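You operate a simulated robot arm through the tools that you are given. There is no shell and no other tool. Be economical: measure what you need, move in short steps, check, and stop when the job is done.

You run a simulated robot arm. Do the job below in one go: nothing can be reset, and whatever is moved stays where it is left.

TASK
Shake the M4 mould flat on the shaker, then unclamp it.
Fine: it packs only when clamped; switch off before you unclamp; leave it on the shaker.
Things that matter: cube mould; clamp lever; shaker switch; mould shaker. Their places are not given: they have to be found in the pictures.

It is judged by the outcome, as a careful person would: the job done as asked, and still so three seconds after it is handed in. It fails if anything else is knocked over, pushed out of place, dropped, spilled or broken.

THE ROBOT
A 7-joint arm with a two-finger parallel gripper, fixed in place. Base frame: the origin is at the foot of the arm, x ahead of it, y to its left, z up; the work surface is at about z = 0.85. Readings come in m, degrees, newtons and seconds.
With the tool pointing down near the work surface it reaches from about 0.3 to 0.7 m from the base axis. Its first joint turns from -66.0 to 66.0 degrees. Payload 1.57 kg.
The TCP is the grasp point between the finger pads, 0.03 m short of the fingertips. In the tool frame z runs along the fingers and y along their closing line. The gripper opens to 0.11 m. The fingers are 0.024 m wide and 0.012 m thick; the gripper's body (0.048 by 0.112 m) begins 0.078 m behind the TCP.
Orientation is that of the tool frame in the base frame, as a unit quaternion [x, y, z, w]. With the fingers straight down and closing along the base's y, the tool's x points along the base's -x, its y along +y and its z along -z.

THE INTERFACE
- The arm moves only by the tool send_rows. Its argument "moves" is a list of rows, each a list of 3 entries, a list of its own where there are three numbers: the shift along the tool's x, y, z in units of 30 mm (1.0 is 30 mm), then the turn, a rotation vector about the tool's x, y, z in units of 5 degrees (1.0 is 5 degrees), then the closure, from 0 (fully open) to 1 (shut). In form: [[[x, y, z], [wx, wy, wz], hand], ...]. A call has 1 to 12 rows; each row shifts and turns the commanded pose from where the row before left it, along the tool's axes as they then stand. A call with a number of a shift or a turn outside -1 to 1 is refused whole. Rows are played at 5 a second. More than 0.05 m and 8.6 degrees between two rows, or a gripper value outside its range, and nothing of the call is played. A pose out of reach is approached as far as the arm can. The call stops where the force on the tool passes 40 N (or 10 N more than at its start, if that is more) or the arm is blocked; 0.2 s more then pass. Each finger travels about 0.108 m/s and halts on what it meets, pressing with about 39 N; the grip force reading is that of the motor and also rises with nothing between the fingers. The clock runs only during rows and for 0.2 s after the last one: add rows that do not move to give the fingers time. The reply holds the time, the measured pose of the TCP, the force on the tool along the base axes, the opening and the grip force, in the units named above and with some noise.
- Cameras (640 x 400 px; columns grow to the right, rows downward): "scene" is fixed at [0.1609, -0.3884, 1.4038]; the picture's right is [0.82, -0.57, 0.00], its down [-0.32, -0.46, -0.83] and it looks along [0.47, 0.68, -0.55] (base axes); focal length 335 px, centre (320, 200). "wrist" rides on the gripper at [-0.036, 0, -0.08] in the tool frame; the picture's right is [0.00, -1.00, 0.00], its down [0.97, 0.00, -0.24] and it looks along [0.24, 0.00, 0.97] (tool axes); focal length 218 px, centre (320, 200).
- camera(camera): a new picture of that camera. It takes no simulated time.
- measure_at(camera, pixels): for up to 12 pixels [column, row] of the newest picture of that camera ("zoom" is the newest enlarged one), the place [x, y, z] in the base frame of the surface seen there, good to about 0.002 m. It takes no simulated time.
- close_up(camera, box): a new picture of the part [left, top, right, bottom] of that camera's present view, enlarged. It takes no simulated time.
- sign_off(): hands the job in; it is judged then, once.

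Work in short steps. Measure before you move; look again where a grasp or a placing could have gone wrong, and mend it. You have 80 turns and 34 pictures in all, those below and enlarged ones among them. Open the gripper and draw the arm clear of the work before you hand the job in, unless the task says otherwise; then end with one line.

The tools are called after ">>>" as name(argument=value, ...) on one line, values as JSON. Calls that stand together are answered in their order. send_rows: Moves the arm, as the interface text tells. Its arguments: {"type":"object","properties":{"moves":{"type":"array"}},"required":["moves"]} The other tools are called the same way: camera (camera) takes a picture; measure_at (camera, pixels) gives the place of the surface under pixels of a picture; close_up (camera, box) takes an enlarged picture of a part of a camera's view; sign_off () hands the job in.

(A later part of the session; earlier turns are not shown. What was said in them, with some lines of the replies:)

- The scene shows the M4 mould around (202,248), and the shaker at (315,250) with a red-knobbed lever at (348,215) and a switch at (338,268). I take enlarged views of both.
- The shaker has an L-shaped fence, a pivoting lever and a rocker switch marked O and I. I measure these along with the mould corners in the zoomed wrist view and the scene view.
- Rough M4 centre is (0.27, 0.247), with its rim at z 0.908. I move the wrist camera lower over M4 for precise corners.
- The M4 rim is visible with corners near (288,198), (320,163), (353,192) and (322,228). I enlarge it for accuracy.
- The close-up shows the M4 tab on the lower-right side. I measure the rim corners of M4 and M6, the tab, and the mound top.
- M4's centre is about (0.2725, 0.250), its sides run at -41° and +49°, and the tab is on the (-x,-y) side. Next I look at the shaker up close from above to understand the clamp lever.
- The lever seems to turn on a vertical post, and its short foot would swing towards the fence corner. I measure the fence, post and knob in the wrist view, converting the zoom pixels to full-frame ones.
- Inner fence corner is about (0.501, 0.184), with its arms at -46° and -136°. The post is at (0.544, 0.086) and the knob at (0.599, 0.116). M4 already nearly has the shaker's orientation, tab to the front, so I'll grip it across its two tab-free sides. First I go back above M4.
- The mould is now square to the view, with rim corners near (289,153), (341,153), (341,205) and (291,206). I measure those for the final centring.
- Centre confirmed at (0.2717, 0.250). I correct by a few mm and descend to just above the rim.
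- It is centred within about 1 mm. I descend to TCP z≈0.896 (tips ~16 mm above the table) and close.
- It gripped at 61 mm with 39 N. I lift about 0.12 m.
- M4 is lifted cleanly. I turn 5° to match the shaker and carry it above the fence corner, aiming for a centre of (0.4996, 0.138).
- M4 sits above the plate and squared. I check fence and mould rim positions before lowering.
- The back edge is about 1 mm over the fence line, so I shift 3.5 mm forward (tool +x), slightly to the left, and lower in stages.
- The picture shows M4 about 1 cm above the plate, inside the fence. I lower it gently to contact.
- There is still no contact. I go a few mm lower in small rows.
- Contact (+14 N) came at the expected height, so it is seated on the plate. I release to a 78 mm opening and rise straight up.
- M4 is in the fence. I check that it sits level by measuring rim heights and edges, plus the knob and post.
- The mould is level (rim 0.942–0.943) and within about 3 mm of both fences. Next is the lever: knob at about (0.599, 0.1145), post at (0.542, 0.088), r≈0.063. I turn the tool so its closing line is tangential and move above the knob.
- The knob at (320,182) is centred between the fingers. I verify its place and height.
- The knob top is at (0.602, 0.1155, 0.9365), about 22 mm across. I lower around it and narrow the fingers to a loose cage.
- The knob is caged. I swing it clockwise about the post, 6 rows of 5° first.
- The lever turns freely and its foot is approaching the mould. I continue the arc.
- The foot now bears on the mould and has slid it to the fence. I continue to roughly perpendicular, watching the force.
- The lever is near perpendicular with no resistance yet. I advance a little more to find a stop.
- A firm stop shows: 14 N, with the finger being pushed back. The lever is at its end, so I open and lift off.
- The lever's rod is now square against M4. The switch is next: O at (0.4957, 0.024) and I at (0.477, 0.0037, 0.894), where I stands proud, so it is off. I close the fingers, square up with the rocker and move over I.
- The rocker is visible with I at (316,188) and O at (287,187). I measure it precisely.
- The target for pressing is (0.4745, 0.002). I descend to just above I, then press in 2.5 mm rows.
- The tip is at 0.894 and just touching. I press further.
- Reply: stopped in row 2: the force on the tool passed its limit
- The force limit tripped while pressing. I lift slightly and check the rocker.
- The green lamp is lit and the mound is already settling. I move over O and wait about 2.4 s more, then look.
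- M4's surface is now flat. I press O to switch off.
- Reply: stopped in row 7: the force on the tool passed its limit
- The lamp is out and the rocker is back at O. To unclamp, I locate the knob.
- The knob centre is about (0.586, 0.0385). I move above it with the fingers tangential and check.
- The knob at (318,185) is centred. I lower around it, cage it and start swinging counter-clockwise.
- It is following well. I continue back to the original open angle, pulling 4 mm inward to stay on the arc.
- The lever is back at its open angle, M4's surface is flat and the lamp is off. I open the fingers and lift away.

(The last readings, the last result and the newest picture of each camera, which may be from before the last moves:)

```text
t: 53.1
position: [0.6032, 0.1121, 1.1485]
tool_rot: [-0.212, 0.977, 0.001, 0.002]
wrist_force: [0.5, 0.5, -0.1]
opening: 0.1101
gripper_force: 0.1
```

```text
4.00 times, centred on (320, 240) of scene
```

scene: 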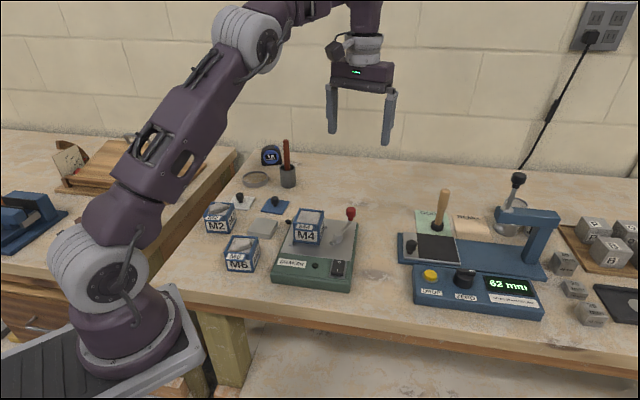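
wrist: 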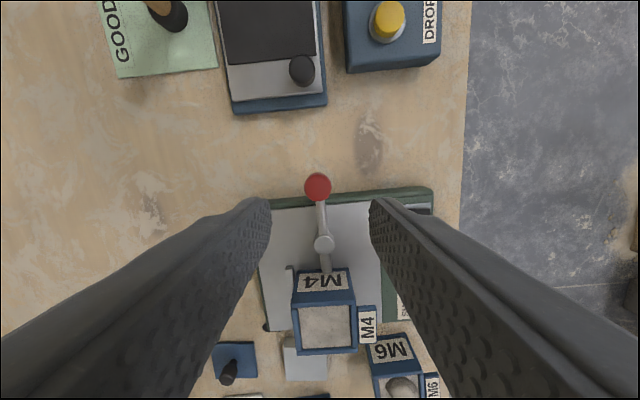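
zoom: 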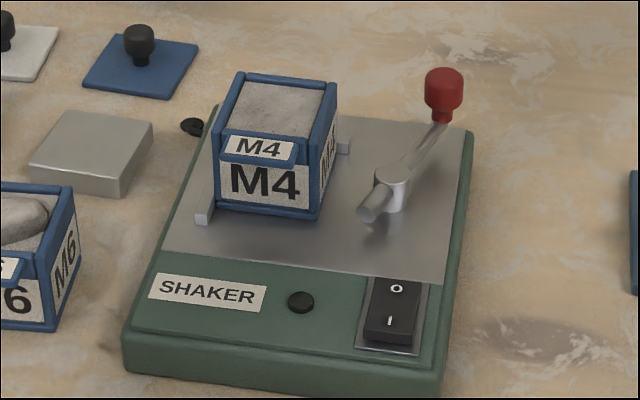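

M4 is flat and still on the shaker, the lever is open, the switch is off, nothing else has been disturbed and the arm is clear. I hand in.

>>> sign_off()

```text
The job is handed in.
```

The M4 mould was clamped, shaken until its surface was flat, switched off and then unclamped, and it is still sitting on the shaker.
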